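You operate a simulated robot arm through the tools that you are given. There is no shell and no other tool. Be economical: measure what you need, move in short steps, check, and stop when the job is done.

The job below is to be done with a simulated robot arm. You get a single attempt, and the scene is never put back.

TASK
Take the green tube and put it on the yellow card. Fetch the yellow tube and stand it on the red tray. Take the white pad and leave it on the care bench. Push the lint drawer shut. Fetch the grey tin and set it on the planning shelf. Put the green pad from the sink side in the grey crate. Put the yellow box on the white table away on the white ledge. Put the nets box on the white table away on the nets shelf. Do these in any order. Set down upright: yellow tube, nets box.

The check looks at the end state, three seconds after you hand in, the way a careful person would. Anything else that was tipped, shoved, dropped, spilled or broken makes it a failure.

THE ROBOT
A 6-joint arm with a two-finger gripper on a trunk, on a base that drives. Base frame: it is fixed to the floor where the robot stands at the start and does not move with it; the origin is under the middle of the robot, x ahead of it, y to its left, z up. Lengths are in mm, angles in degrees, forces in N, time in s.
With the tool pointing down near the work surface it reaches from about 180 to 460 mm from the robot's upright axis, wherever it stands. Its first joint turns from -115.0 to 115.0 degrees. Places, roughly: care bench [700, -2600, 900]; green pad (7x10x2 cm) [600, -3400, 900]; green tube (2x2x5 cm) [500, -100, 800]; grey crate (40x26x12 cm) [600, -5200, 800]; grey tin (8x8x8 cm) [700, -2700, 900]; lint drawer [400, -2000, 700]; nets box [-5500, -1250, 750]; nets shelf [-1000, -13700, 900]; planning shelf [900, -1300, 300]; red tray (13x11x3 cm) [500, 200, 800]; white ledge [100, -13800, 800]; white pad (7x10x2 cm) [500, -200, 800]; yellow box [-5500, -1500, 750]; yellow card [-1750, 0, 750]; yellow tube (2x2x5 cm) [500, 0, 800]. Payload 2.1 kg.
The tool frame sits at the grasp point between the pads (the TCP): z along the fingers, y along the line on which they close. The tips reach 20 mm beyond it. Largest opening 100 mm; the body of the gripper starts 63 mm behind the TCP.
Orientation is that of the tool frame in the base frame, as a unit quaternion [x, y, z, w]. With the fingers straight down and closing along the base's y, the tool's x points along the base's -x, its y along +y and its z along -z.

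THE INTERFACE
- The arm moves only by the tool move_arm. Its argument "rows" is a list of rows, each a list of 6 numbers: the shift along the tool's x, y, z in mm, then the turn, a rotation vector about the tool's x, y, z in degrees. In form: [[tx, ty, tz, rx, ry, rz], ...]. A call has 1 to 10 rows; each row is the pose to reach, as a shift and turn from the pose commanded when the call began, along the tool's axes at that moment. "gripper" is the closure, from 0 (fully open) to 1 (shut), set as the call begins (left out, the last holds). Each row takes 0.2 s and may step no farther than 50 mm and 8.6 degrees from the row before; otherwise, or with a gripper value out of range, the whole call is refused. Where a pose cannot be reached the arm comes as near as it can. A force on the tool above 40 N (or 10 N above the force at the start of the call, whichever is more), or a blocked arm, ends the call early, and 0.2 s more pass. The fingers move at their own pace (about 153 mm/s each) and stop on an object; they squeeze with about 21 N. The grip force told is the motor's: it shows also when the fingers shut on nothing. Time passes only in rows, and 0.2 s behind the last, so rows that repeat a pose let the fingers close. It gives the time, the measured TCP pose, the force on the tool (base axes), the opening and the grip force at its end, in the units of the frame above (readings bear some noise), with the torque about the TCP (base axes, N m) and any sound that the robot's microphone picked up.
- Cameras (640 x 400 px; columns grow to the right, rows downward): "scene" is now at [20.2, 135.4, 1602]; the picture's right is [-0.09, -1.00, 0.00], its down [-0.83, 0.08, -0.56] and it looks along [0.56, -0.05, -0.83] (base axes); focal length 261 px, centre (320, 200). "wrist" rides on the gripper at [70, -19, -99] in the tool frame; the picture's right is [0.26, 0.97, 0.00], its down [-0.75, 0.20, -0.63] and it looks along [-0.61, 0.16, 0.78] (tool axes); focal length 230 px, centre (320, 200). There is no depth. A picture from a camera that has moved, and an enlarged one, comes with that camera's place and axes in the base frame and with its lens. The place of the scene camera against the robot may be out by one fixed shift of up to 12 mm in any direction.
- grab_frame(camera): a new picture of that camera. It takes no simulated time.
- slide_trunk(by): slides the trunk up (or, below 0, down) by that many mm; the arm and the scene camera ride with it, the base frame stays. It gives what a move gives, with no picture.
- drive_base(legs): drives the robot by 1 to 6 legs, each [ahead, turn to the left] in mm and degrees, along the robot's own axes; the way and the turn of a leg run together, so that a leg with both is an arc; at most 1500 mm and 180 degrees a leg. The arm and the cameras ride along, it lands a little off, and it stops where it bumps. It gives what a move gives.
- head_to(pan, tilt): turns the head with the scene camera to pan (to the left, within 155 degrees either way) and tilt (down, from -29 to 69), counted from straight ahead of the robot. It gives what a move gives.
- zoom(camera, box): a new picture of the part [left, top, right, bottom] of that camera's present view, enlarged. It takes no simulated time.
- close_job(): hands the job in; it is judged then, once.

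Go step by step. Nothing tells you exact positions but the pictures and the camera data: compare them with the known pose of the tool, close in by small moves and look again before you grip or let go. The budget is 217 turns and 198 pictures, counting those below and the enlarged ones. Unless the task says otherwise, let go and move clear before handing in, and close with one line.

The tools are called after "Call:" as a command line: name --pt "numbers of a row" for each row, then --argument value for the rest, lists and objects as JSON in quotes. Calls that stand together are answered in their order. move_arm: Moves the arm, as the interface text tells. Its arguments: {"type":"object","properties":{"rows":{"type":"array"},"gripper":{"type":"number"}},"required":["rows"]} The other tools are called the same way: slide_trunk (by) slides the trunk up or down; drive_base (legs) drives the base; head_to (pan, tilt) turns the head that bears the scene camera; grab_frame (camera) takes a picture; zoom (camera, box) takes an enlarged picture of a part of a camera's view; close_job () hands the job in.

At the start:

```text
clock: 0.0
ee_pos: [262.6, 72.8, 1114.4]
ee_rot: [0.0, 1.0, 0.0, 0.0]
force: [-0.5, -0.1, 0.1]
torque: [-0.01, -0.02, -0.02]
opening: 100.3
grip_force: 0.1
trunk travel left (down, up): [-825.0, 165.0]
robot x, y, heading: [-0.7, 2.9, 0.3]
head pan, tilt: [-5.3, 56.0]
```

scene: 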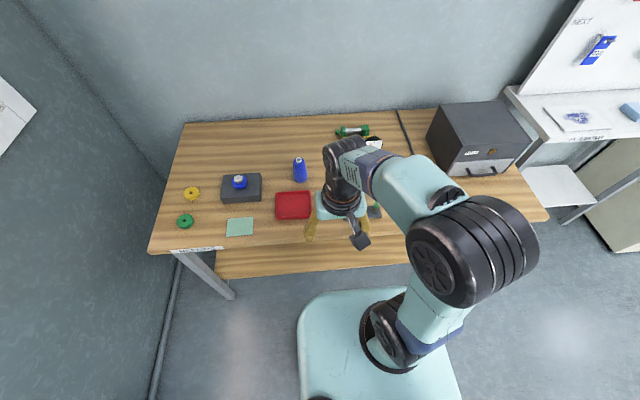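
wrist: 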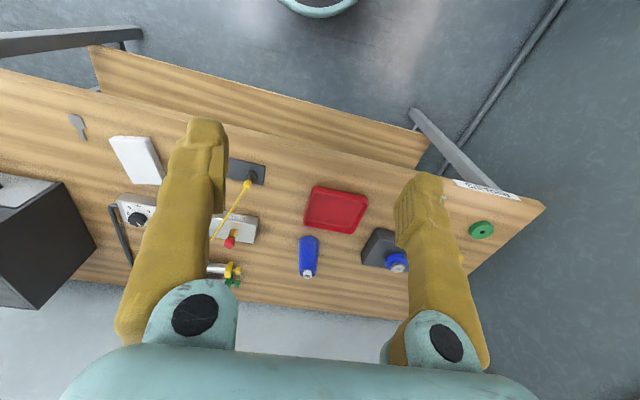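

I see a wooden bench with a red tray, blue tubes and other things; the arm hides part of the view. I'll take enlarged looks first to find the green and yellow tubes.

Call:
zoom --camera "scene" --box '[150, 100, 350, 260]'

Call:
zoom --camera "wrist" --box '[40, 80, 480, 310]'

Call:
zoom --camera "scene" --box '[320, 100, 560, 260]'

```text
2.50 times, centred on (250, 180) of scene
camera zoom: at [20.2, 135.4, 1602.0], right [-0.09, -1.0, 0.0], down [-0.83, 0.08, -0.56], along [0.56, -0.05, -0.83], focal length 652 px, centre (495, 250)
```

zoom: 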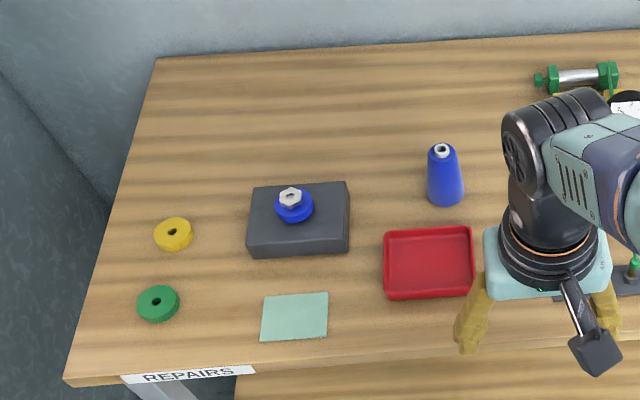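

```text
1.45 times, centred on (260, 195) of wrist
camera zoom: at [194.1, 55.0, 1212.0], right [-0.26, 0.97, 0.0], down [0.75, 0.2, 0.63], along [0.61, 0.16, -0.78], focal length 335 px, centre (407, 207)
```

zoom: 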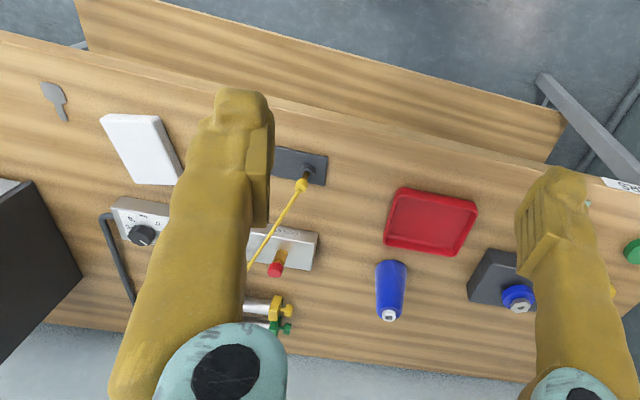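

```text
2.50 times, centred on (440, 180) of scene
camera zoom: at [20.2, 135.4, 1602.0], right [-0.09, -1.0, 0.0], down [-0.83, 0.08, -0.56], along [0.56, -0.05, -0.83], focal length 652 px, centre (20, 250)
```

zoom: 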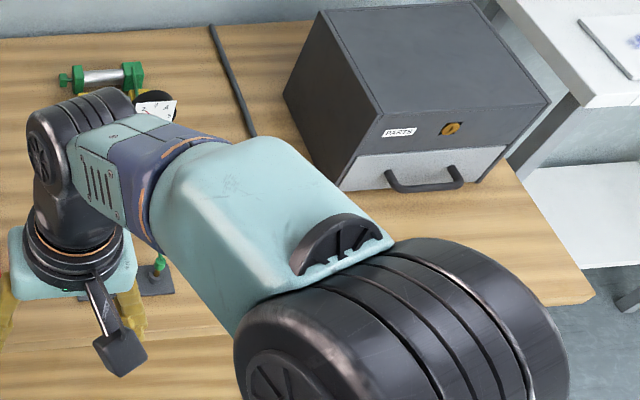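

The arm covers the middle of the bench. I move the hand to the left to clear both views.

Call:
move_arm --pt "0 50 0 0 0 0" --pt "0 100 0 0 0 0" --pt "0 150 0 0 0 0" --pt "0 200 0 0 0 0" --pt "0 250 0 0 0 0"

Call:
zoom --camera "scene" --box '[280, 100, 480, 260]'

Call:
grab_frame --camera "wrist"

```text
clock: 1.2
ee_pos: [262.2, 328.5, 1115.5]
ee_rot: [0.0, 1.0, -0.002, -0.001]
force: [-0.7, -0.8, 0.0]
torque: [-0.06, 0.0, -0.01]
opening: 100.0
grip_force: 0.3
trunk travel left (down, up): [-825.0, 165.0]
robot x, y, heading: [1.3, 1.5, -0.2]
head pan, tilt: [-5.3, 56.0]
```

```text
2.50 times, centred on (380, 180) of scene
camera zoom: at [20.7, 139.1, 1601.8], right [-0.09, -1.0, 0.0], down [-0.83, 0.07, -0.56], along [0.56, -0.05, -0.83], focal length 652 px, centre (170, 250)
```

zoom: 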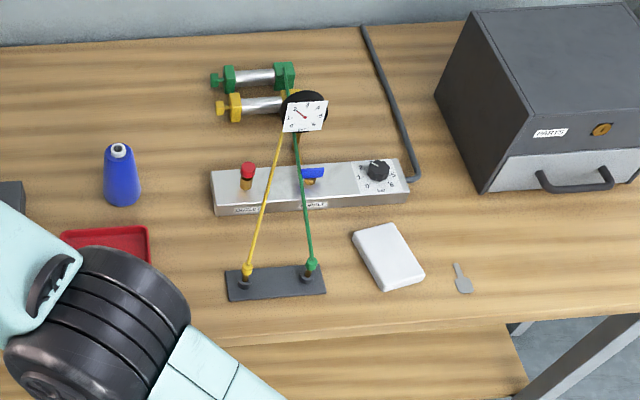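

```text
191 pictures are left
camera wrist: at [194.2, 310.6, 1212.9], right [-0.26, 0.97, 0.0], down [0.75, 0.2, 0.63], along [0.61, 0.16, -0.78], focal length 230 px, centre (320, 200)
```

wrist: 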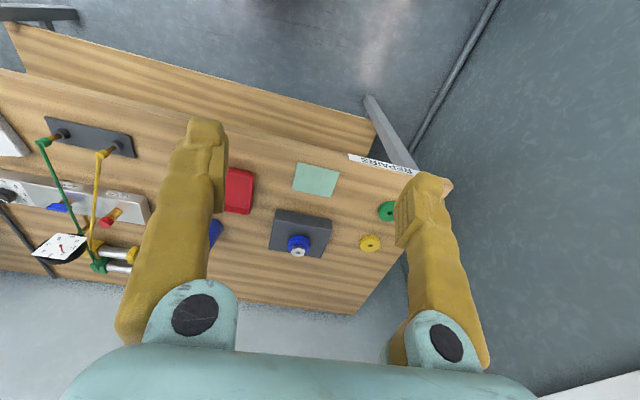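

A pressure panel with coloured hoses sits where the tubes should be. I look closer at the plate and hoses.

Call:
zoom --camera "scene" --box '[340, 170, 420, 220]'

Call:
zoom --camera "scene" --box '[330, 120, 420, 176]'

Call:
zoom --camera "wrist" --box '[20, 110, 150, 190]'

Call:
zoom --camera "wrist" --box '[0, 180, 150, 280]'

```text
8.00 times, centred on (380, 195) of scene
camera zoom: at [20.7, 139.1, 1601.8], right [-0.09, -1.0, 0.0], down [-0.83, 0.07, -0.56], along [0.56, -0.05, -0.83], focal length 2087 px, centre (-160, 240)
```

zoom: 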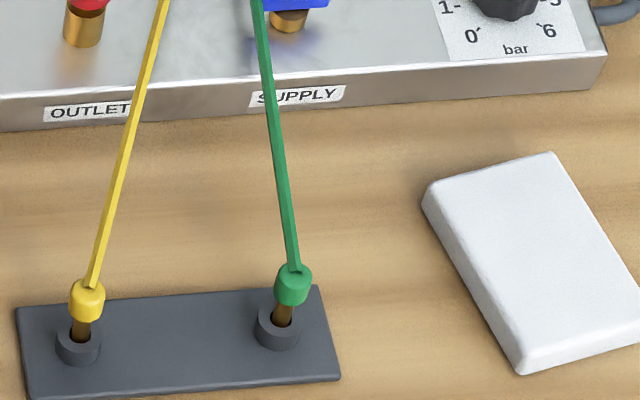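

```text
7.11 times, centred on (375, 148) of scene
camera zoom: at [20.7, 139.1, 1601.8], right [-0.09, -1.0, 0.0], down [-0.83, 0.07, -0.56], along [0.56, -0.05, -0.83], focal length 1855 px, centre (-71, 570)
```

zoom: 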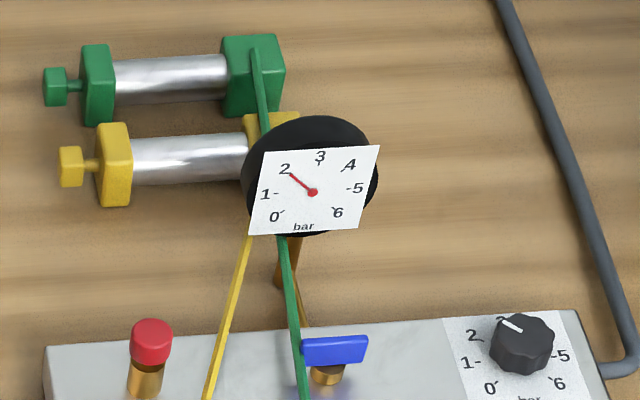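

```text
4.92 times, centred on (85, 150) of wrist
camera zoom: at [194.2, 310.6, 1212.9], right [-0.26, 0.97, 0.0], down [0.75, 0.2, 0.63], along [0.61, 0.16, -0.78], focal length 1133 px, centre (1477, 446)
```

zoom: 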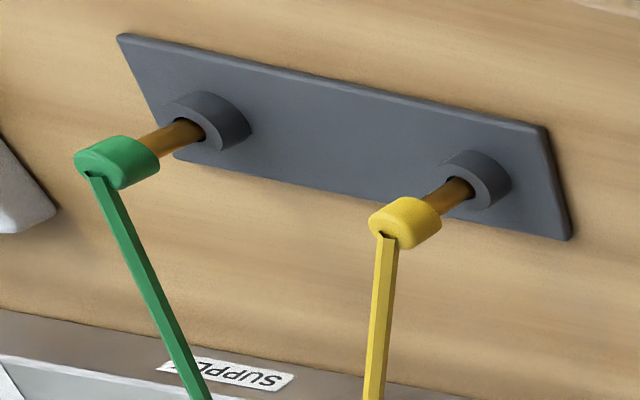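

```text
4.00 times, centred on (75, 230) of wrist
camera zoom: at [194.2, 310.6, 1212.9], right [-0.26, 0.97, 0.0], down [0.75, 0.2, 0.63], along [0.61, 0.16, -0.78], focal length 920 px, centre (1300, 80)
```

zoom: 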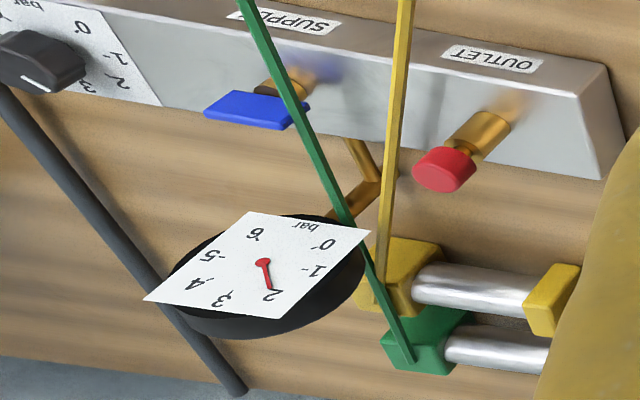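

The only green and yellow items near the stated places are the two plugs in the dark plate, with hoses. Before deciding, I look around the room.

Call:
head_to --pan 150 --tilt 25

Call:
grab_frame --camera "scene"

Call:
head_to --pan -150 --tilt 20

Call:
grab_frame --camera "scene"

Call:
head_to --pan -70 --tilt 25

Call:
grab_frame --camera "scene"

```text
clock: 3.6
ee_pos: [262.7, 325.6, 1115.5]
ee_rot: [0.0, 1.0, 0.0, 0.0]
force: [-0.5, 0.1, 0.8]
torque: [0.0, 0.0, 0.02]
opening: 99.9
grip_force: 0.0
trunk travel left (down, up): [-825.0, 165.0]
robot x, y, heading: [-2.0, -0.7, -0.1]
head pan, tilt: [150.0, 25.0]
```

```text
186 pictures are left
camera scene: at [-130.4, 188.4, 1647.2], right [0.5, 0.87, 0.0], down [0.37, -0.21, -0.91], along [-0.78, 0.45, -0.42], focal length 261 px, centre (320, 200)
```

scene: 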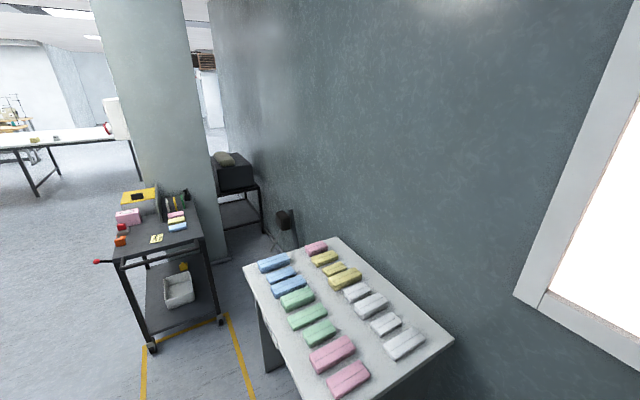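

```text
clock: 7.7
ee_pos: [262.6, 326.4, 1115.3]
ee_rot: [0.0, 1.0, -0.001, 0.0]
force: [0.5, 0.0, 0.4]
torque: [-0.01, -0.02, -0.02]
opening: 100.1
grip_force: 0.0
trunk travel left (down, up): [-825.0, 165.0]
robot x, y, heading: [-0.5, -0.7, -0.1]
head pan, tilt: [-150.0, 20.0]
```

```text
185 pictures are left
camera scene: at [-131.2, 95.6, 1655.4], right [-0.5, 0.87, 0.0], down [0.3, 0.17, -0.94], along [-0.81, -0.47, -0.34], focal length 261 px, centre (320, 200)
```

scene: 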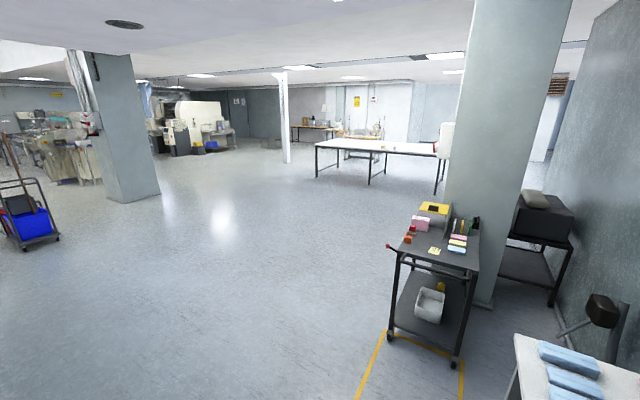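

```text
clock: 9.2
ee_pos: [263.1, 326.4, 1115.9]
ee_rot: [0.0, 1.0, 0.0, 0.0]
force: [0.1, -0.8, 0.3]
torque: [-0.02, -0.02, -0.01]
opening: 99.8
grip_force: 0.1
trunk travel left (down, up): [-825.0, 165.0]
robot x, y, heading: [-3.2, 2.4, -0.1]
head pan, tilt: [-70.0, 25.0]
```

```text
184 pictures are left
camera scene: at [-19.2, 55.6, 1647.3], right [-0.94, -0.34, 0.0], down [-0.14, 0.4, -0.91], along [0.31, -0.85, -0.42], focal length 261 px, centre (320, 200)
```

scene: 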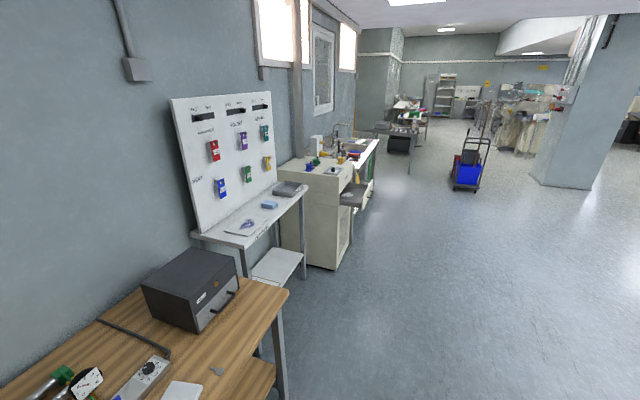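

The yellow card seems to be on the dark trolley behind; the care bench, sink etc. lie to the right. I'll first work at this bench: drive a bit closer, then look down on the plugs with the wrist camera.

Call:
drive_base --legs '[[110, 0]]'

Call:
head_to --pan -5 --tilt 56

Call:
move_arm --pt "0 -50 0 0 0 0" --pt "0 -100 0 0 0 0" --pt "0 -150 0 0 0 0" --pt "0 -200 0 0 0 0" --pt "0 -250 0 0 0 0" --pt "0 -300 0 0 0 0" --pt "0 -340 0 0 0 0"

Call:
grab_frame --camera "wrist"

Call:
grab_frame --camera "scene"

```text
clock: 10.4
ee_pos: [364.4, 326.5, 1118.2]
ee_rot: [-0.001, 1.0, 0.0, 0.004]
force: [-0.6, -0.2, 0.7]
torque: [0.0, -0.06, 0.01]
opening: 100.0
grip_force: 0.1
trunk travel left (down, up): [-825.0, 165.0]
robot x, y, heading: [108.3, 1.0, 0.2]
head pan, tilt: [-70.0, 25.0]
```

```text
clock: 11.8
ee_pos: [371.2, 327.3, 1115.8]
ee_rot: [-0.002, 1.0, 0.0, 0.0]
force: [-0.4, -0.1, -0.7]
torque: [-0.02, -0.01, 0.01]
opening: 100.1
grip_force: 0.0
trunk travel left (down, up): [-825.0, 165.0]
robot x, y, heading: [107.9, -1.3, 0.1]
head pan, tilt: [-5.0, 56.0]
```

```text
clock: 13.4
ee_pos: [369.1, -14.5, 1116.4]
ee_rot: [-0.002, 1.0, 0.0, -0.001]
force: [0.5, -0.8, 0.7]
torque: [0.02, 0.01, 0.01]
opening: 100.0
grip_force: 0.0
trunk travel left (down, up): [-825.0, 165.0]
robot x, y, heading: [107.7, 0.2, 0.2]
head pan, tilt: [-5.0, 56.0]
```

```text
183 pictures are left
camera wrist: at [301.4, -33.7, 1214.3], right [-0.26, 0.97, 0.0], down [0.75, 0.2, 0.63], along [0.61, 0.17, -0.78], focal length 230 px, centre (320, 200)
```

wrist: 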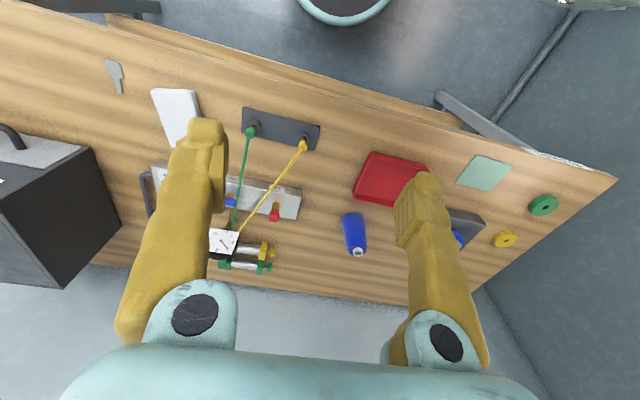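

```text
182 pictures are left
camera scene: at [129.0, 134.4, 1602.2], right [-0.08, -1.0, 0.0], down [-0.83, 0.07, -0.56], along [0.56, -0.05, -0.83], focal length 261 px, centre (320, 200)
```

scene: 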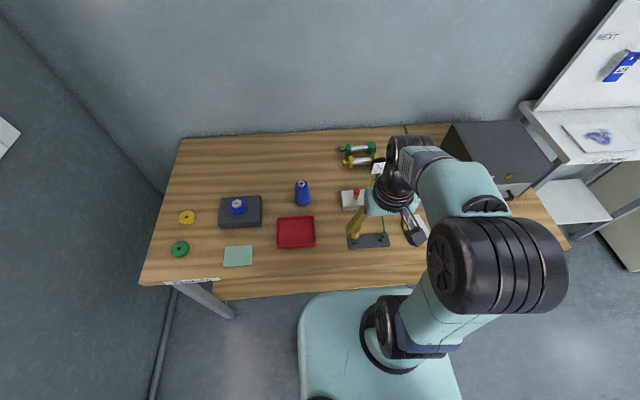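

From two wrist views I triangulate the yellow plug cap at about (481, -13, 845) and the green one at (477, -104, 846). I bring the hand above the yellow one to check.

Call:
move_arm --pt "-30 0 35 0 0 0" --pt "-60 0 70 0 0 0" --pt "-90 0 105 0 0 0" --pt "-112 2 140 0 0 0" --pt "-112 2 170 0 0 0" --pt "-112 2 170 0 0 0" --gripper 0.45

Call:
grab_frame --camera "wrist"

Call:
grab_frame --camera "scene"

```text
clock: 14.8
ee_pos: [487.2, -10.2, 946.0]
ee_rot: [-0.002, 1.0, 0.001, 0.001]
force: [0.0, -0.2, 0.3]
torque: [-0.01, 0.03, -0.02]
opening: 54.8
grip_force: 0.0
trunk travel left (down, up): [-825.0, 165.0]
robot x, y, heading: [107.6, 0.5, 0.1]
head pan, tilt: [-5.0, 56.0]
```

```text
181 pictures are left
camera wrist: at [417.8, -28.9, 1045.0], right [-0.26, 0.97, 0.0], down [0.75, 0.2, 0.63], along [0.61, 0.16, -0.78], focal length 230 px, centre (320, 200)
```

wrist: 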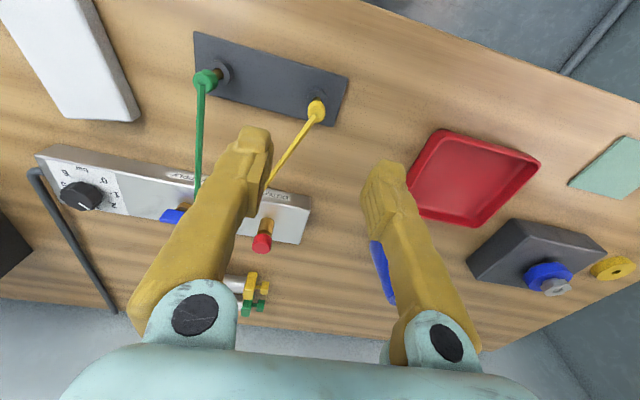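

```text
180 pictures are left
camera scene: at [128.5, 135.9, 1602.0], right [-0.08, -1.0, 0.0], down [-0.83, 0.07, -0.56], along [0.56, -0.05, -0.83], focal length 261 px, centre (320, 200)
```

scene: 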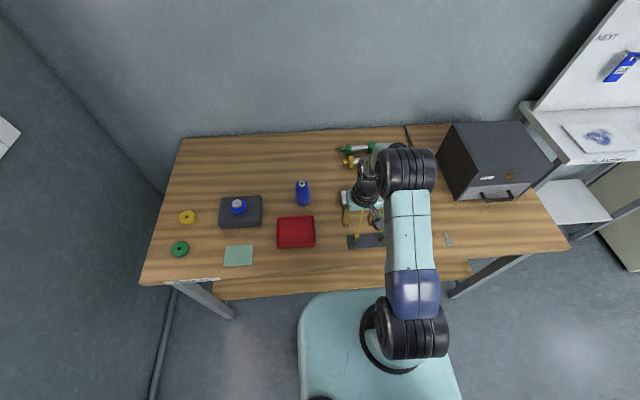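

The yellow cap comes out at (480.6, -15, 847). I lower straight over it and look before gripping.

Call:
move_arm --pt "6.5 -5 30 0 0 0" --pt "6.5 -5 60 0 0 0" --pt "6.5 -5 80 0 0 0" --pt "6.5 -5 94 0 0 0" --pt "6.5 -5 94 0 0 0"

Call:
grab_frame --camera "wrist"

```text
clock: 16.0
ee_pos: [476.7, -15.1, 851.5]
ee_rot: [-0.001, 1.0, 0.0, 0.0]
force: [-0.4, 0.0, -0.2]
torque: [0.02, 0.02, 0.0]
opening: 54.9
grip_force: 0.0
trunk travel left (down, up): [-825.0, 165.0]
robot x, y, heading: [109.9, -2.8, 0.5]
head pan, tilt: [-5.0, 56.0]
```

```text
179 pictures are left
camera wrist: at [408.6, -33.9, 949.1], right [-0.26, 0.97, 0.0], down [0.75, 0.2, 0.63], along [0.61, 0.16, -0.78], focal length 230 px, centre (320, 200)
```

wrist: 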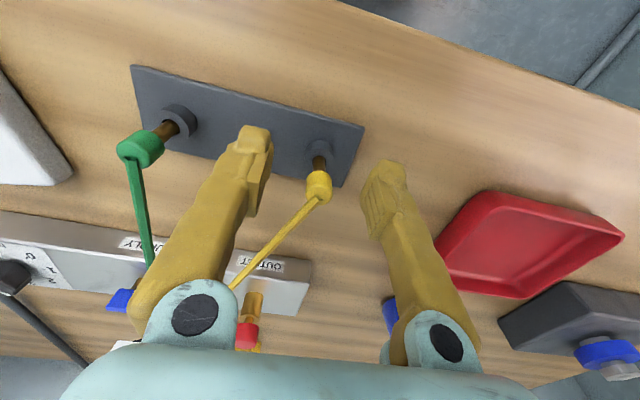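

The cap sits between the fingers. I lower slightly, grip and lift a little to test what the hose does.

Call:
move_arm --pt "-2 -1.5 3 0 0 0" --pt "-2 -1.5 3 0 0 0" --pt "-2 -1.5 3 0 0 0" --pt "-2 -1.5 3 0 0 0" --gripper 1

Call:
move_arm --pt "0 0 -5 0 0 0" --pt "0 0 -10 0 0 0" --pt "0 0 -20 0 0 0" --pt "0 0 -30 0 0 0" --pt "0 0 -40 0 0 0"

Call:
grab_frame --camera "wrist"

Call:
zoom --camera "scene" --box '[270, 120, 430, 280]'

```text
clock: 17.0
ee_pos: [479.3, -16.0, 847.7]
ee_rot: [-0.002, 1.0, 0.0, 0.0]
force: [-1.1, 1.1, -1.7]
torque: [0.04, 0.04, 0.0]
opening: 6.6
grip_force: 20.8
trunk travel left (down, up): [-825.0, 165.0]
robot x, y, heading: [109.5, 1.0, 0.2]
head pan, tilt: [-5.0, 56.0]
```

```text
clock: 18.2
ee_pos: [479.1, -17.1, 889.9]
ee_rot: [-0.002, 1.0, 0.001, 0.0]
force: [0.0, -0.8, -0.7]
torque: [-0.01, 0.0, 0.02]
opening: 6.3
grip_force: 21.7
trunk travel left (down, up): [-825.0, 165.0]
robot x, y, heading: [109.1, 2.8, 0.3]
head pan, tilt: [-5.0, 56.0]
```

```text
178 pictures are left
camera wrist: at [410.9, -35.6, 988.2], right [-0.26, 0.97, 0.0], down [0.75, 0.2, 0.63], along [0.61, 0.16, -0.78], focal length 230 px, centre (320, 200)
```

wrist: 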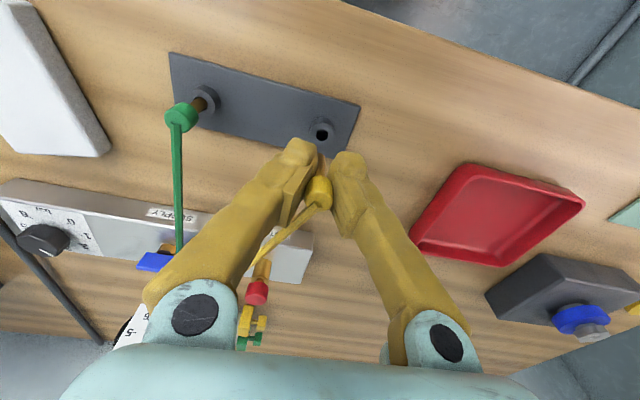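

```text
2.50 times, centred on (350, 200) of scene
camera zoom: at [128.8, 135.9, 1602.0], right [-0.08, -1.0, 0.0], down [-0.83, 0.07, -0.56], along [0.56, -0.05, -0.83], focal length 652 px, centre (245, 200)
```

zoom: 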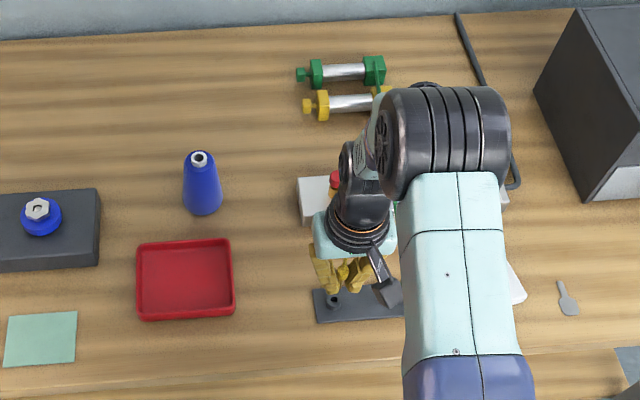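

The plug came out of its socket freely and the hose shows no pull. I check how it sits in the fingers and how long its stem is.

Call:
zoom --camera "wrist" --box '[240, 100, 400, 260]'

Call:
zoom --camera "scene" --box '[330, 200, 390, 250]'

```text
2.50 times, centred on (320, 180) of wrist
camera zoom: at [410.9, -35.6, 988.2], right [-0.26, 0.97, 0.0], down [0.75, 0.2, 0.63], along [0.61, 0.16, -0.78], focal length 575 px, centre (320, 250)
```

zoom: 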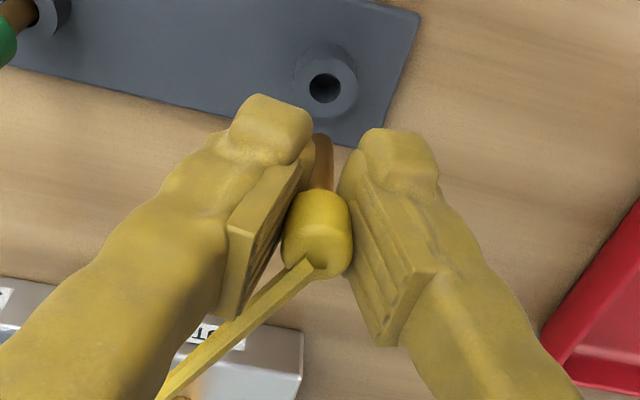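

```text
8.00 times, centred on (360, 225) of scene
camera zoom: at [128.8, 135.9, 1602.0], right [-0.08, -1.0, 0.0], down [-0.83, 0.07, -0.56], along [0.56, -0.05, -0.83], focal length 2087 px, centre (0, 0)
```

zoom: 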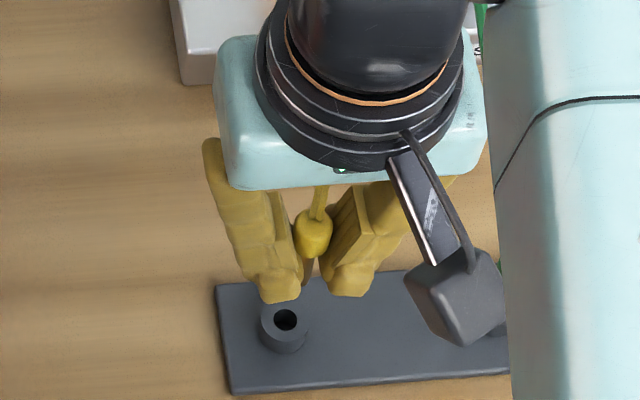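

The plug is held well by cap/stem. I carry it level over the red tray, at about (503, 182), and check.

Call:
move_arm --pt "0 0 -20 0 0 0" --pt "-5 40 -20 0 0 0" --pt "-10 80 -20 0 0 0" --pt "-15 120 -20 0 0 0" --pt "-20 160 -20 0 0 0" --pt "-24 199 -20 0 0 0" --pt "-24 199 -20 0 0 0"

Call:
grab_frame --camera "wrist"

Call:
zoom --camera "scene" --box '[200, 120, 440, 280]'

```text
clock: 19.8
ee_pos: [500.6, 183.7, 907.2]
ee_rot: [-0.002, 1.0, 0.0, -0.001]
force: [0.1, -0.6, -0.6]
torque: [0.0, 0.01, 0.01]
opening: 6.6
grip_force: 21.1
trunk travel left (down, up): [-825.0, 165.0]
robot x, y, heading: [111.9, -1.3, 0.3]
head pan, tilt: [-5.0, 56.0]
```

```text
174 pictures are left
camera wrist: at [433.4, 164.1, 1006.5], right [-0.26, 0.97, 0.0], down [0.75, 0.2, 0.63], along [0.61, 0.16, -0.78], focal length 230 px, centre (320, 200)
```

wrist: 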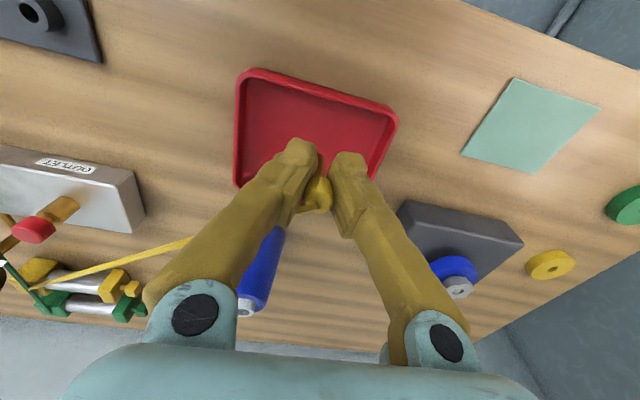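

```text
2.50 times, centred on (320, 200) of scene
camera zoom: at [128.8, 135.2, 1602.1], right [-0.08, -1.0, 0.0], down [-0.83, 0.07, -0.56], along [0.56, -0.05, -0.83], focal length 652 px, centre (320, 200)
```

zoom: 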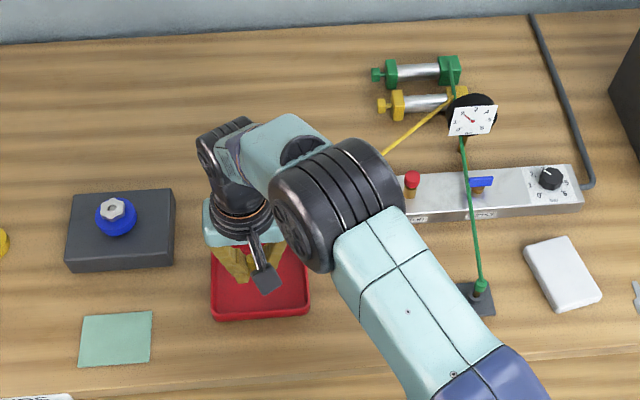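

The tray spans about x 479–570, y 119–239. I shift to (518, 180) and lower partway.

Call:
move_arm --pt "-17 -4 15 0 0 0" --pt "-17 -4 35 0 0 0" --pt "-17 -4 50 0 0 0" --pt "-17 -4 57 0 0 0" --pt "-17 -4 57 0 0 0"

Call:
grab_frame --camera "wrist"

Call:
zoom --camera "scene" --box '[260, 190, 340, 260]'

```text
clock: 21.0
ee_pos: [519.0, 177.5, 850.9]
ee_rot: [-0.001, 1.0, -0.001, -0.001]
force: [0.8, 0.2, 0.3]
torque: [-0.02, -0.03, 0.02]
opening: 6.5
grip_force: 21.1
trunk travel left (down, up): [-825.0, 165.0]
robot x, y, heading: [109.0, 3.2, 0.2]
head pan, tilt: [-5.0, 56.0]
```

```text
172 pictures are left
camera wrist: at [450.8, 159.9, 949.8], right [-0.26, 0.97, 0.0], down [0.75, 0.2, 0.63], along [0.61, 0.16, -0.78], focal length 230 px, centre (320, 200)
```

wrist: 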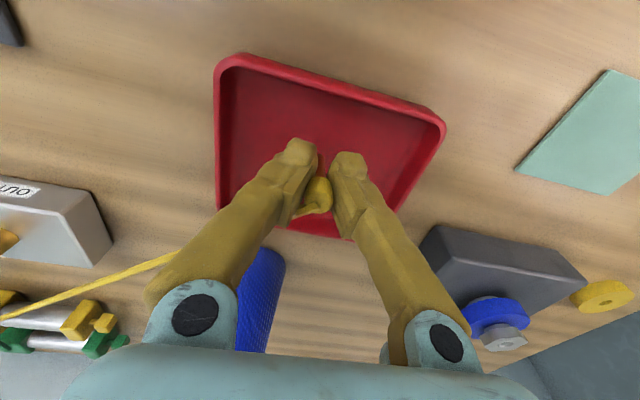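

```text
5.71 times, centred on (300, 225) of scene
camera zoom: at [128.7, 136.0, 1602.0], right [-0.08, -1.0, 0.0], down [-0.83, 0.07, -0.56], along [0.56, -0.05, -0.83], focal length 1491 px, centre (434, 57)
```

zoom: 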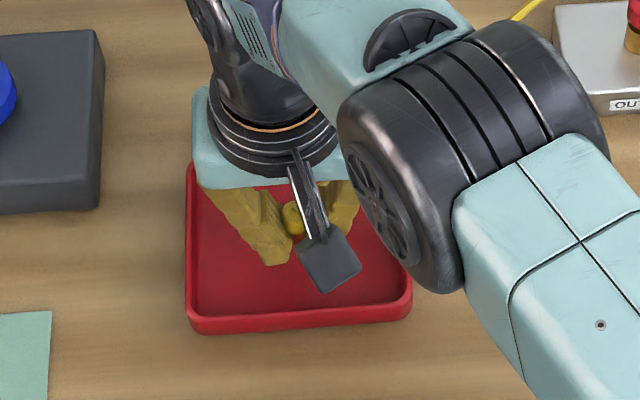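

The plug hangs over the tray middle. I lower in small steps watching the force.

Call:
move_arm --pt "0 0 3 0 0 0" --pt "0 0 6 0 0 0" --pt "0 0 9 0 0 0" --pt "0 0 12 0 0 0"

Call:
move_arm --pt "0 0 2 0 0 0" --pt "0 0 4 0 0 0"

Call:
move_arm --pt "0 0 2 0 0 0" --pt "0 0 3 0 0 0"

```text
clock: 22.0
ee_pos: [519.8, 178.1, 840.9]
ee_rot: [-0.002, 1.0, 0.001, 0.003]
force: [1.1, 0.8, 15.0]
torque: [0.08, -0.09, -0.01]
opening: 6.5
grip_force: 21.1
trunk travel left (down, up): [-825.0, 165.0]
robot x, y, heading: [112.8, -1.2, 0.2]
head pan, tilt: [-5.0, 56.0]
```

```text
clock: 22.6
ee_pos: [518.4, 177.3, 836.7]
ee_rot: [-0.001, 1.0, 0.001, 0.002]
force: [2.4, 0.4, 21.1]
torque: [0.04, -0.1, -0.01]
opening: 6.3
grip_force: 20.6
trunk travel left (down, up): [-825.0, 165.0]
robot x, y, heading: [109.7, 1.6, -0.1]
head pan, tilt: [-5.0, 56.0]
```

```text
clock: 23.2
ee_pos: [516.0, 177.6, 833.7]
ee_rot: [-0.002, 1.0, 0.001, 0.002]
force: [1.7, 0.5, 21.8]
torque: [0.0, -0.15, 0.01]
opening: 5.9
grip_force: 21.0
trunk travel left (down, up): [-825.0, 165.0]
robot x, y, heading: [114.9, -1.9, 0.4]
head pan, tilt: [-5.0, 56.0]
```

Contact came at about z 842 and I pressed a little past it; I ease back up 2 mm and look.

Call:
move_arm --pt "0 0 -1 0 0 0" --pt "0 0 -2 0 0 0"

Call:
zoom --camera "wrist" --box '[200, 60, 440, 260]'

```text
clock: 23.8
ee_pos: [517.6, 179.0, 834.5]
ee_rot: [-0.001, 1.0, 0.001, -0.001]
force: [-1.3, 0.1, 8.6]
torque: [0.0, 0.03, 0.0]
opening: 6.0
grip_force: 21.2
trunk travel left (down, up): [-825.0, 165.0]
robot x, y, heading: [111.0, -4.5, 0.3]
head pan, tilt: [-5.0, 56.0]
```

```text
2.00 times, centred on (320, 160) of wrist
camera zoom: at [449.1, 159.0, 932.7], right [-0.26, 0.97, 0.0], down [0.75, 0.2, 0.63], along [0.61, 0.16, -0.78], focal length 460 px, centre (320, 280)
```

zoom: 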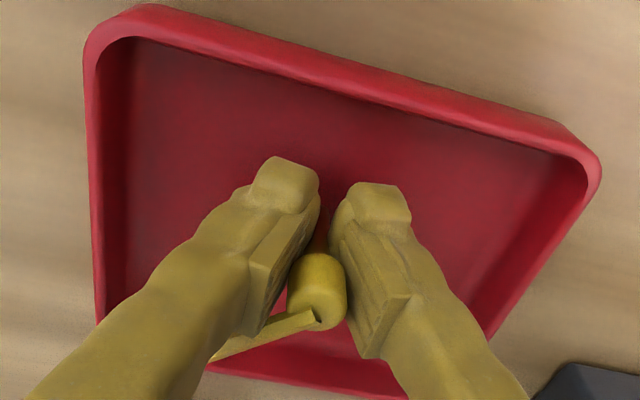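

It looks upright, still lightly pressed. I ease up a touch and open in small stages.

Call:
move_arm --pt "0 0 -1 0 0 0" --pt "0 0 -1 0 0 0"

Call:
move_arm --pt "0 0 0 0 0 0" --pt "0 0 0 0 0 0" --gripper 0.91

Call:
move_arm --pt "0 0 0 0 0 0" --pt "0 0 0 0 0 0" --gripper 0.8

Call:
zoom --camera "wrist" --box '[200, 60, 440, 260]'

```text
clock: 24.4
ee_pos: [518.4, 177.8, 835.0]
ee_rot: [-0.001, 1.0, 0.0, 0.0]
force: [-0.1, -0.6, 0.2]
torque: [-0.01, 0.06, 0.0]
opening: 5.9
grip_force: 21.4
trunk travel left (down, up): [-825.0, 165.0]
robot x, y, heading: [108.4, 0.4, 0.3]
head pan, tilt: [-5.0, 56.0]
```

```text
clock: 25.0
ee_pos: [518.2, 179.3, 835.0]
ee_rot: [-0.002, 1.0, 0.001, 0.0]
force: [0.8, -1.0, -0.4]
torque: [-0.02, -0.02, -0.01]
opening: 9.2
grip_force: 0.0
trunk travel left (down, up): [-825.0, 165.0]
robot x, y, heading: [112.0, 5.0, 0.3]
head pan, tilt: [-5.0, 56.0]
```

```text
clock: 25.6
ee_pos: [520.5, 178.3, 836.0]
ee_rot: [-0.001, 1.0, -0.001, 0.0]
force: [0.4, 0.0, -1.1]
torque: [0.04, -0.02, -0.04]
opening: 20.0
grip_force: 0.2
trunk travel left (down, up): [-825.0, 165.0]
robot x, y, heading: [108.4, 1.0, 0.0]
head pan, tilt: [-5.0, 56.0]
```

```text
2.00 times, centred on (320, 160) of wrist
camera zoom: at [451.0, 159.6, 933.8], right [-0.26, 0.97, 0.0], down [0.75, 0.2, 0.63], along [0.61, 0.16, -0.78], focal length 460 px, centre (320, 280)
```

zoom: 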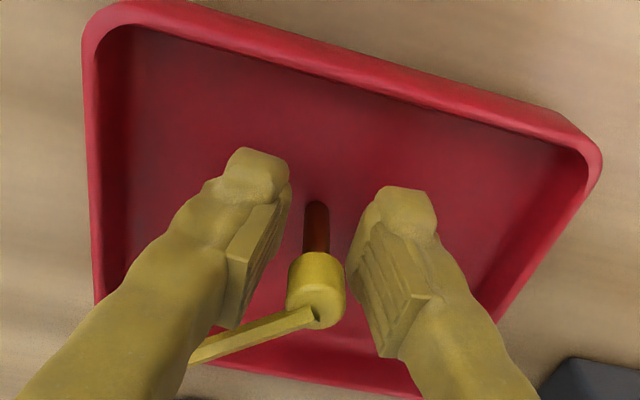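

The yellow plug stands upright on the tray. I open a little more and rise straight up.

Call:
move_arm --pt "0 0 0 0 0 0" --pt "0 0 -15 0 0 0" --pt "0 0 -35 0 0 0" --pt "0 0 -60 0 0 0" --pt "0 0 -100 0 0 0" --gripper 0.6

Call:
grab_frame --camera "wrist"

```text
clock: 26.8
ee_pos: [516.1, 179.2, 935.5]
ee_rot: [-0.001, 1.0, 0.0, 0.0]
force: [-0.7, -0.5, -0.9]
torque: [-0.01, -0.02, 0.02]
opening: 40.0
grip_force: 0.1
trunk travel left (down, up): [-825.0, 165.0]
robot x, y, heading: [110.3, 2.1, -0.0]
head pan, tilt: [-5.0, 56.0]
```

```text
168 pictures are left
camera wrist: at [449.5, 160.1, 1033.2], right [-0.26, 0.97, 0.0], down [0.75, 0.2, 0.63], along [0.61, 0.16, -0.78], focal length 230 px, centre (320, 200)
```

wrist: 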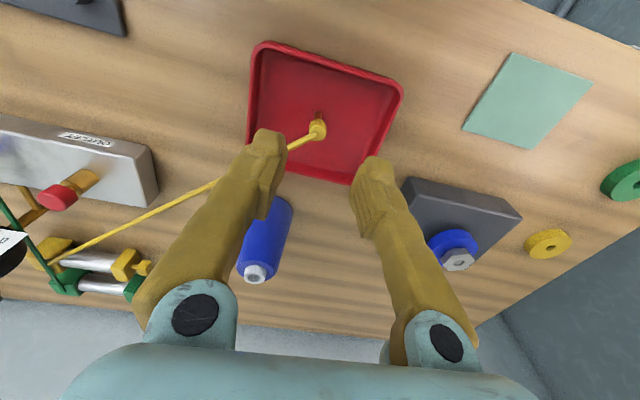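

Yellow tube stands in the tray. Next the green one: hover above it at (477, -104).

Call:
move_arm --pt "5 -45 0 0 0 0" --pt "10 -90 0 0 0 0" --pt "20 -135 0 0 0 0" --pt "30 -180 0 0 0 0" --pt "35 -225 0 0 0 0" --pt "38 -270 0 0 0 0" --pt "39 -284 20 0 0 0" --pt "39 -284 20 0 0 0"

Call:
grab_frame --camera "wrist"

```text
clock: 28.6
ee_pos: [482.0, -106.4, 913.6]
ee_rot: [-0.002, 1.0, 0.0, 0.0]
force: [0.1, -0.2, 0.1]
torque: [-0.02, -0.01, -0.01]
opening: 40.3
grip_force: 0.1
trunk travel left (down, up): [-825.0, 165.0]
robot x, y, heading: [107.2, -4.1, -0.0]
head pan, tilt: [-5.0, 56.0]
```

```text
167 pictures are left
camera wrist: at [413.8, -125.1, 1012.4], right [-0.26, 0.97, 0.0], down [0.75, 0.2, 0.63], along [0.61, 0.16, -0.78], focal length 230 px, centre (320, 200)
```

wrist: 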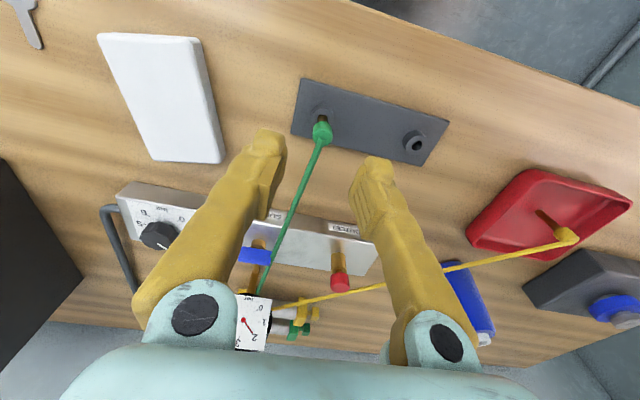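

Green cap at (479, -106.5). I lower and grip, then lift it straight out.

Call:
move_arm --pt "2.5 0 25 0 0 0" --pt "2.5 0 50 0 0 0" --pt "2.5 0 65 0 0 0" --pt "2.5 0 65 0 0 0"

Call:
move_arm --pt "0 0 0 0 0 0" --pt "0 0 0 0 0 0" --pt "0 0 0 0 0 0" --gripper 1

Call:
move_arm --pt "0 0 -10 0 0 0" --pt "0 0 -30 0 0 0" --pt "0 0 -70 0 0 0" --pt "0 0 -110 0 0 0" --pt "0 0 -150 0 0 0"

Call:
grab_frame --camera "wrist"

```text
clock: 29.6
ee_pos: [479.0, -103.8, 849.6]
ee_rot: [-0.002, 1.0, -0.001, 0.0]
force: [0.3, -0.2, -0.3]
torque: [-0.01, 0.02, -0.03]
opening: 39.9
grip_force: 0.1
trunk travel left (down, up): [-825.0, 165.0]
robot x, y, heading: [106.6, -2.6, 0.3]
head pan, tilt: [-5.0, 56.0]
```

```text
clock: 30.4
ee_pos: [479.6, -105.2, 851.6]
ee_rot: [-0.002, 1.0, 0.0, 0.0]
force: [0.7, -0.1, 0.6]
torque: [0.02, -0.01, 0.01]
opening: 6.8
grip_force: 21.0
trunk travel left (down, up): [-825.0, 165.0]
robot x, y, heading: [108.8, 0.7, 0.3]
head pan, tilt: [-5.0, 56.0]
```

```text
clock: 31.6
ee_pos: [478.4, -103.6, 1001.9]
ee_rot: [-0.002, 1.0, 0.0, 0.0]
force: [-0.5, -1.0, -1.1]
torque: [0.0, -0.01, -0.02]
opening: 6.5
grip_force: 20.3
trunk travel left (down, up): [-825.0, 165.0]
robot x, y, heading: [111.8, -2.0, 0.2]
head pan, tilt: [-5.0, 56.0]
```

```text
166 pictures are left
camera wrist: at [409.7, -122.6, 1100.6], right [-0.26, 0.97, 0.0], down [0.75, 0.2, 0.63], along [0.61, 0.16, -0.78], focal length 230 px, centre (320, 200)
```

wrist: 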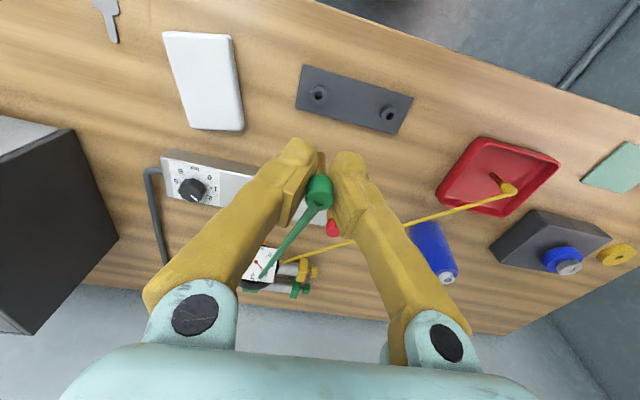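

The green plug is in hand. I draw the arm in and back off, watching the hose for any pull.

Call:
move_arm --pt "40 10 -15 0 0 0" --pt "80 25 -30 0 0 0" --pt "120 50 -45 0 0 0" --pt "120 95 -45 0 0 0" --pt "120 95 -45 0 0 0"

Call:
drive_base --legs '[[-150, 0]]'

Call:
grab_frame --camera "scene"

Call:
drive_base --legs '[[-180, 0]]'

Call:
grab_frame --camera "scene"

```text
clock: 32.8
ee_pos: [356.2, -12.3, 1047.7]
ee_rot: [-0.002, 1.0, 0.0, 0.0]
force: [-0.8, 0.3, 0.1]
torque: [0.0, 0.0, 0.02]
opening: 6.4
grip_force: 21.7
trunk travel left (down, up): [-825.0, 165.0]
robot x, y, heading: [108.7, -1.8, 0.3]
head pan, tilt: [-5.0, 56.0]
```

```text
clock: 34.2
ee_pos: [207.5, -13.6, 1046.5]
ee_rot: [0.0, 1.0, 0.0, 0.0]
force: [0.7, 0.2, 0.0]
torque: [0.02, 0.02, -0.02]
opening: 6.3
grip_force: 21.0
trunk travel left (down, up): [-825.0, 165.0]
robot x, y, heading: [-39.5, 3.4, 0.0]
head pan, tilt: [-5.0, 56.0]
```

```text
165 pictures are left
camera scene: at [-19.1, 135.5, 1602.0], right [-0.09, -1.0, 0.0], down [-0.83, 0.07, -0.56], along [0.56, -0.05, -0.83], focal length 261 px, centre (320, 200)
```

scene: 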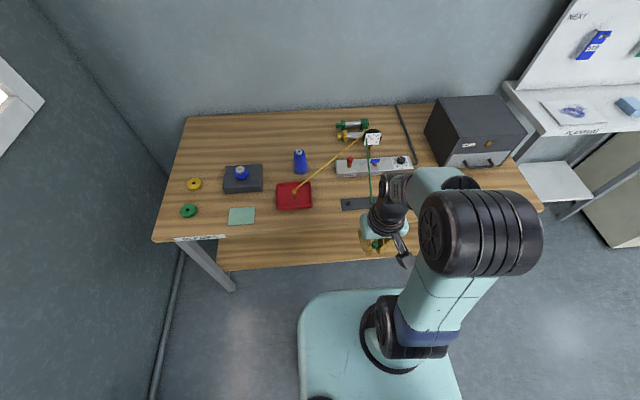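

```text
clock: 35.7
ee_pos: [25.0, -14.9, 1046.5]
ee_rot: [0.002, 1.0, -0.001, -0.002]
force: [0.1, 0.7, 0.0]
torque: [0.01, 0.0, 0.0]
opening: 6.1
grip_force: 21.6
trunk travel left (down, up): [-825.0, 165.0]
robot x, y, heading: [-222.8, -1.8, -0.3]
head pan, tilt: [-5.0, 56.0]
```

```text
164 pictures are left
camera scene: at [-201.3, 135.7, 1602.0], right [-0.09, -1.0, 0.0], down [-0.83, 0.08, -0.56], along [0.56, -0.05, -0.83], focal length 261 px, centre (320, 200)
```

scene: 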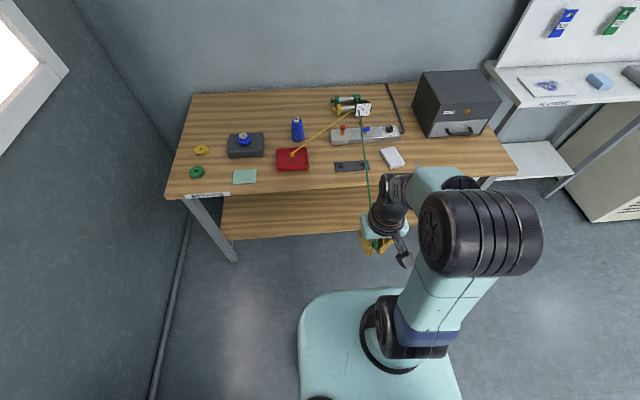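

The hose simply stretches along; nothing else moved. I turn around toward the trolley, passing clear of the soap table.

Call:
drive_base --legs '[[0, -90], [180, 0], [0, -90], [650, 0]]'

Call:
head_to --pan 0 --tilt 45

Call:
grab_frame --camera "scene"

```text
clock: 48.0
ee_pos: [-1127.2, -164.7, 1048.8]
ee_rot: [1.0, 0.001, 0.001, 0.0]
force: [0.7, 1.1, 0.5]
torque: [0.01, -0.02, -0.03]
opening: 6.1
grip_force: 21.2
trunk travel left (down, up): [-825.0, 165.0]
robot x, y, heading: [-877.9, -184.0, -180.0]
head pan, tilt: [-5.0, 56.0]
```

```text
clock: 48.8
ee_pos: [-1127.9, -165.7, 1048.2]
ee_rot: [1.0, 0.001, 0.0, 0.0]
force: [0.4, 0.4, 0.1]
torque: [-0.01, 0.01, -0.02]
opening: 6.0
grip_force: 20.7
trunk travel left (down, up): [-825.0, 165.0]
robot x, y, heading: [-879.8, -177.3, -179.9]
head pan, tilt: [0.0, 45.0]
```

```text
163 pictures are left
camera scene: at [-891.1, -316.3, 1616.7], right [0.0, 1.0, 0.0], down [0.71, 0.0, -0.71], along [-0.71, 0.0, -0.71], focal length 261 px, centre (320, 200)
```

scene: 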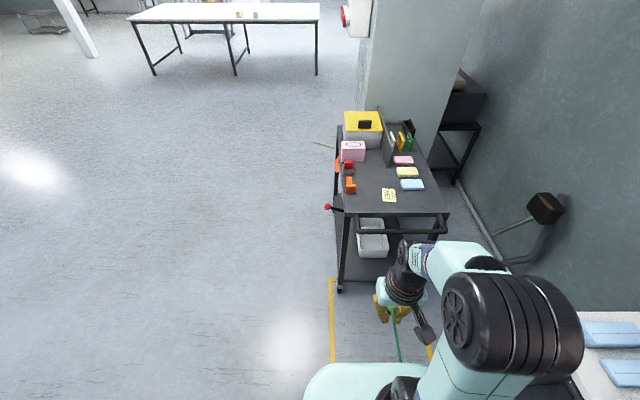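

The trolley is ahead with several coloured notes; I zoom in to tell the yellow card from the yellow pad.

Call:
zoom --camera "scene" --box '[320, 100, 460, 240]'

```text
2.86 times, centred on (390, 170) of scene
camera zoom: at [-891.1, -316.3, 1616.7], right [0.0, 1.0, 0.0], down [0.71, 0.0, -0.71], along [-0.71, 0.0, -0.71], focal length 745 px, centre (120, 286)
```

zoom: 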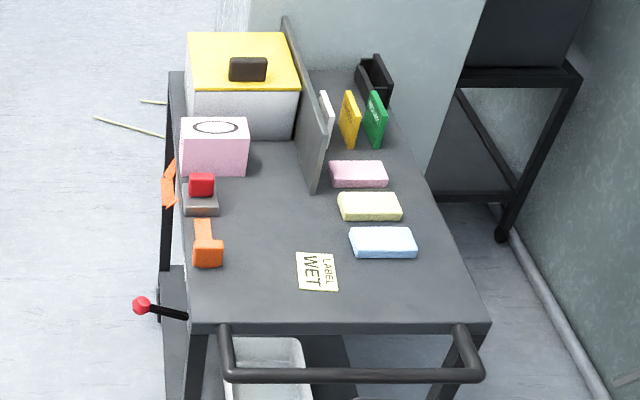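

The yellow "WET LABEL" card lies at about (-1792, 12); it matches the stated place. I drive closer with a slight slant.

Call:
drive_base --legs '[[0, -14], [400, 0], [0, 14]]'

Call:
head_to --pan 0 --tilt 60

Call:
grab_frame --camera "scene"

Call:
grab_frame --camera "wrist"

```text
clock: 53.0
ee_pos: [-1517.6, -67.4, 1047.2]
ee_rot: [1.0, 0.0, -0.001, 0.0]
force: [-0.7, -0.1, 0.2]
torque: [0.0, 0.0, 0.01]
opening: 6.2
grip_force: 21.2
trunk travel left (down, up): [-825.0, 165.0]
robot x, y, heading: [-1267.8, -78.8, -180.0]
head pan, tilt: [0.0, 45.0]
```

```text
clock: 53.7
ee_pos: [-1516.1, -67.5, 1047.3]
ee_rot: [1.0, 0.0, 0.0, 0.0]
force: [0.3, 0.8, 0.0]
torque: [0.01, 0.0, 0.0]
opening: 6.1
grip_force: 20.6
trunk travel left (down, up): [-825.0, 165.0]
robot x, y, heading: [-1268.9, -79.8, -179.7]
head pan, tilt: [0.0, 60.0]
```

```text
161 pictures are left
camera scene: at [-1265.7, -219.3, 1597.3], right [0.0, 1.0, 0.0], down [0.87, 0.0, -0.5], along [-0.5, 0.0, -0.87], focal length 261 px, centre (320, 200)
```

scene: 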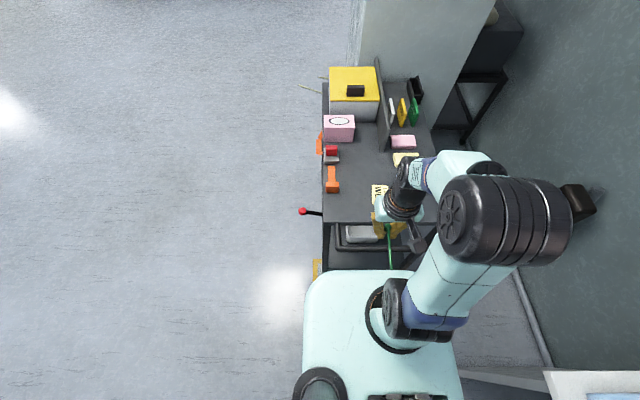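

```text
160 pictures are left
camera wrist: at [-1445.4, -49.1, 1146.2], right [0.26, -0.97, 0.0], down [-0.75, -0.2, 0.63], along [-0.61, -0.16, -0.78], focal length 230 px, centre (320, 200)
```

wrist: 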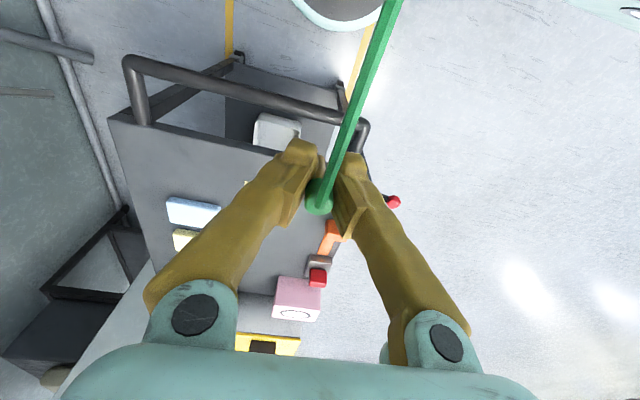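

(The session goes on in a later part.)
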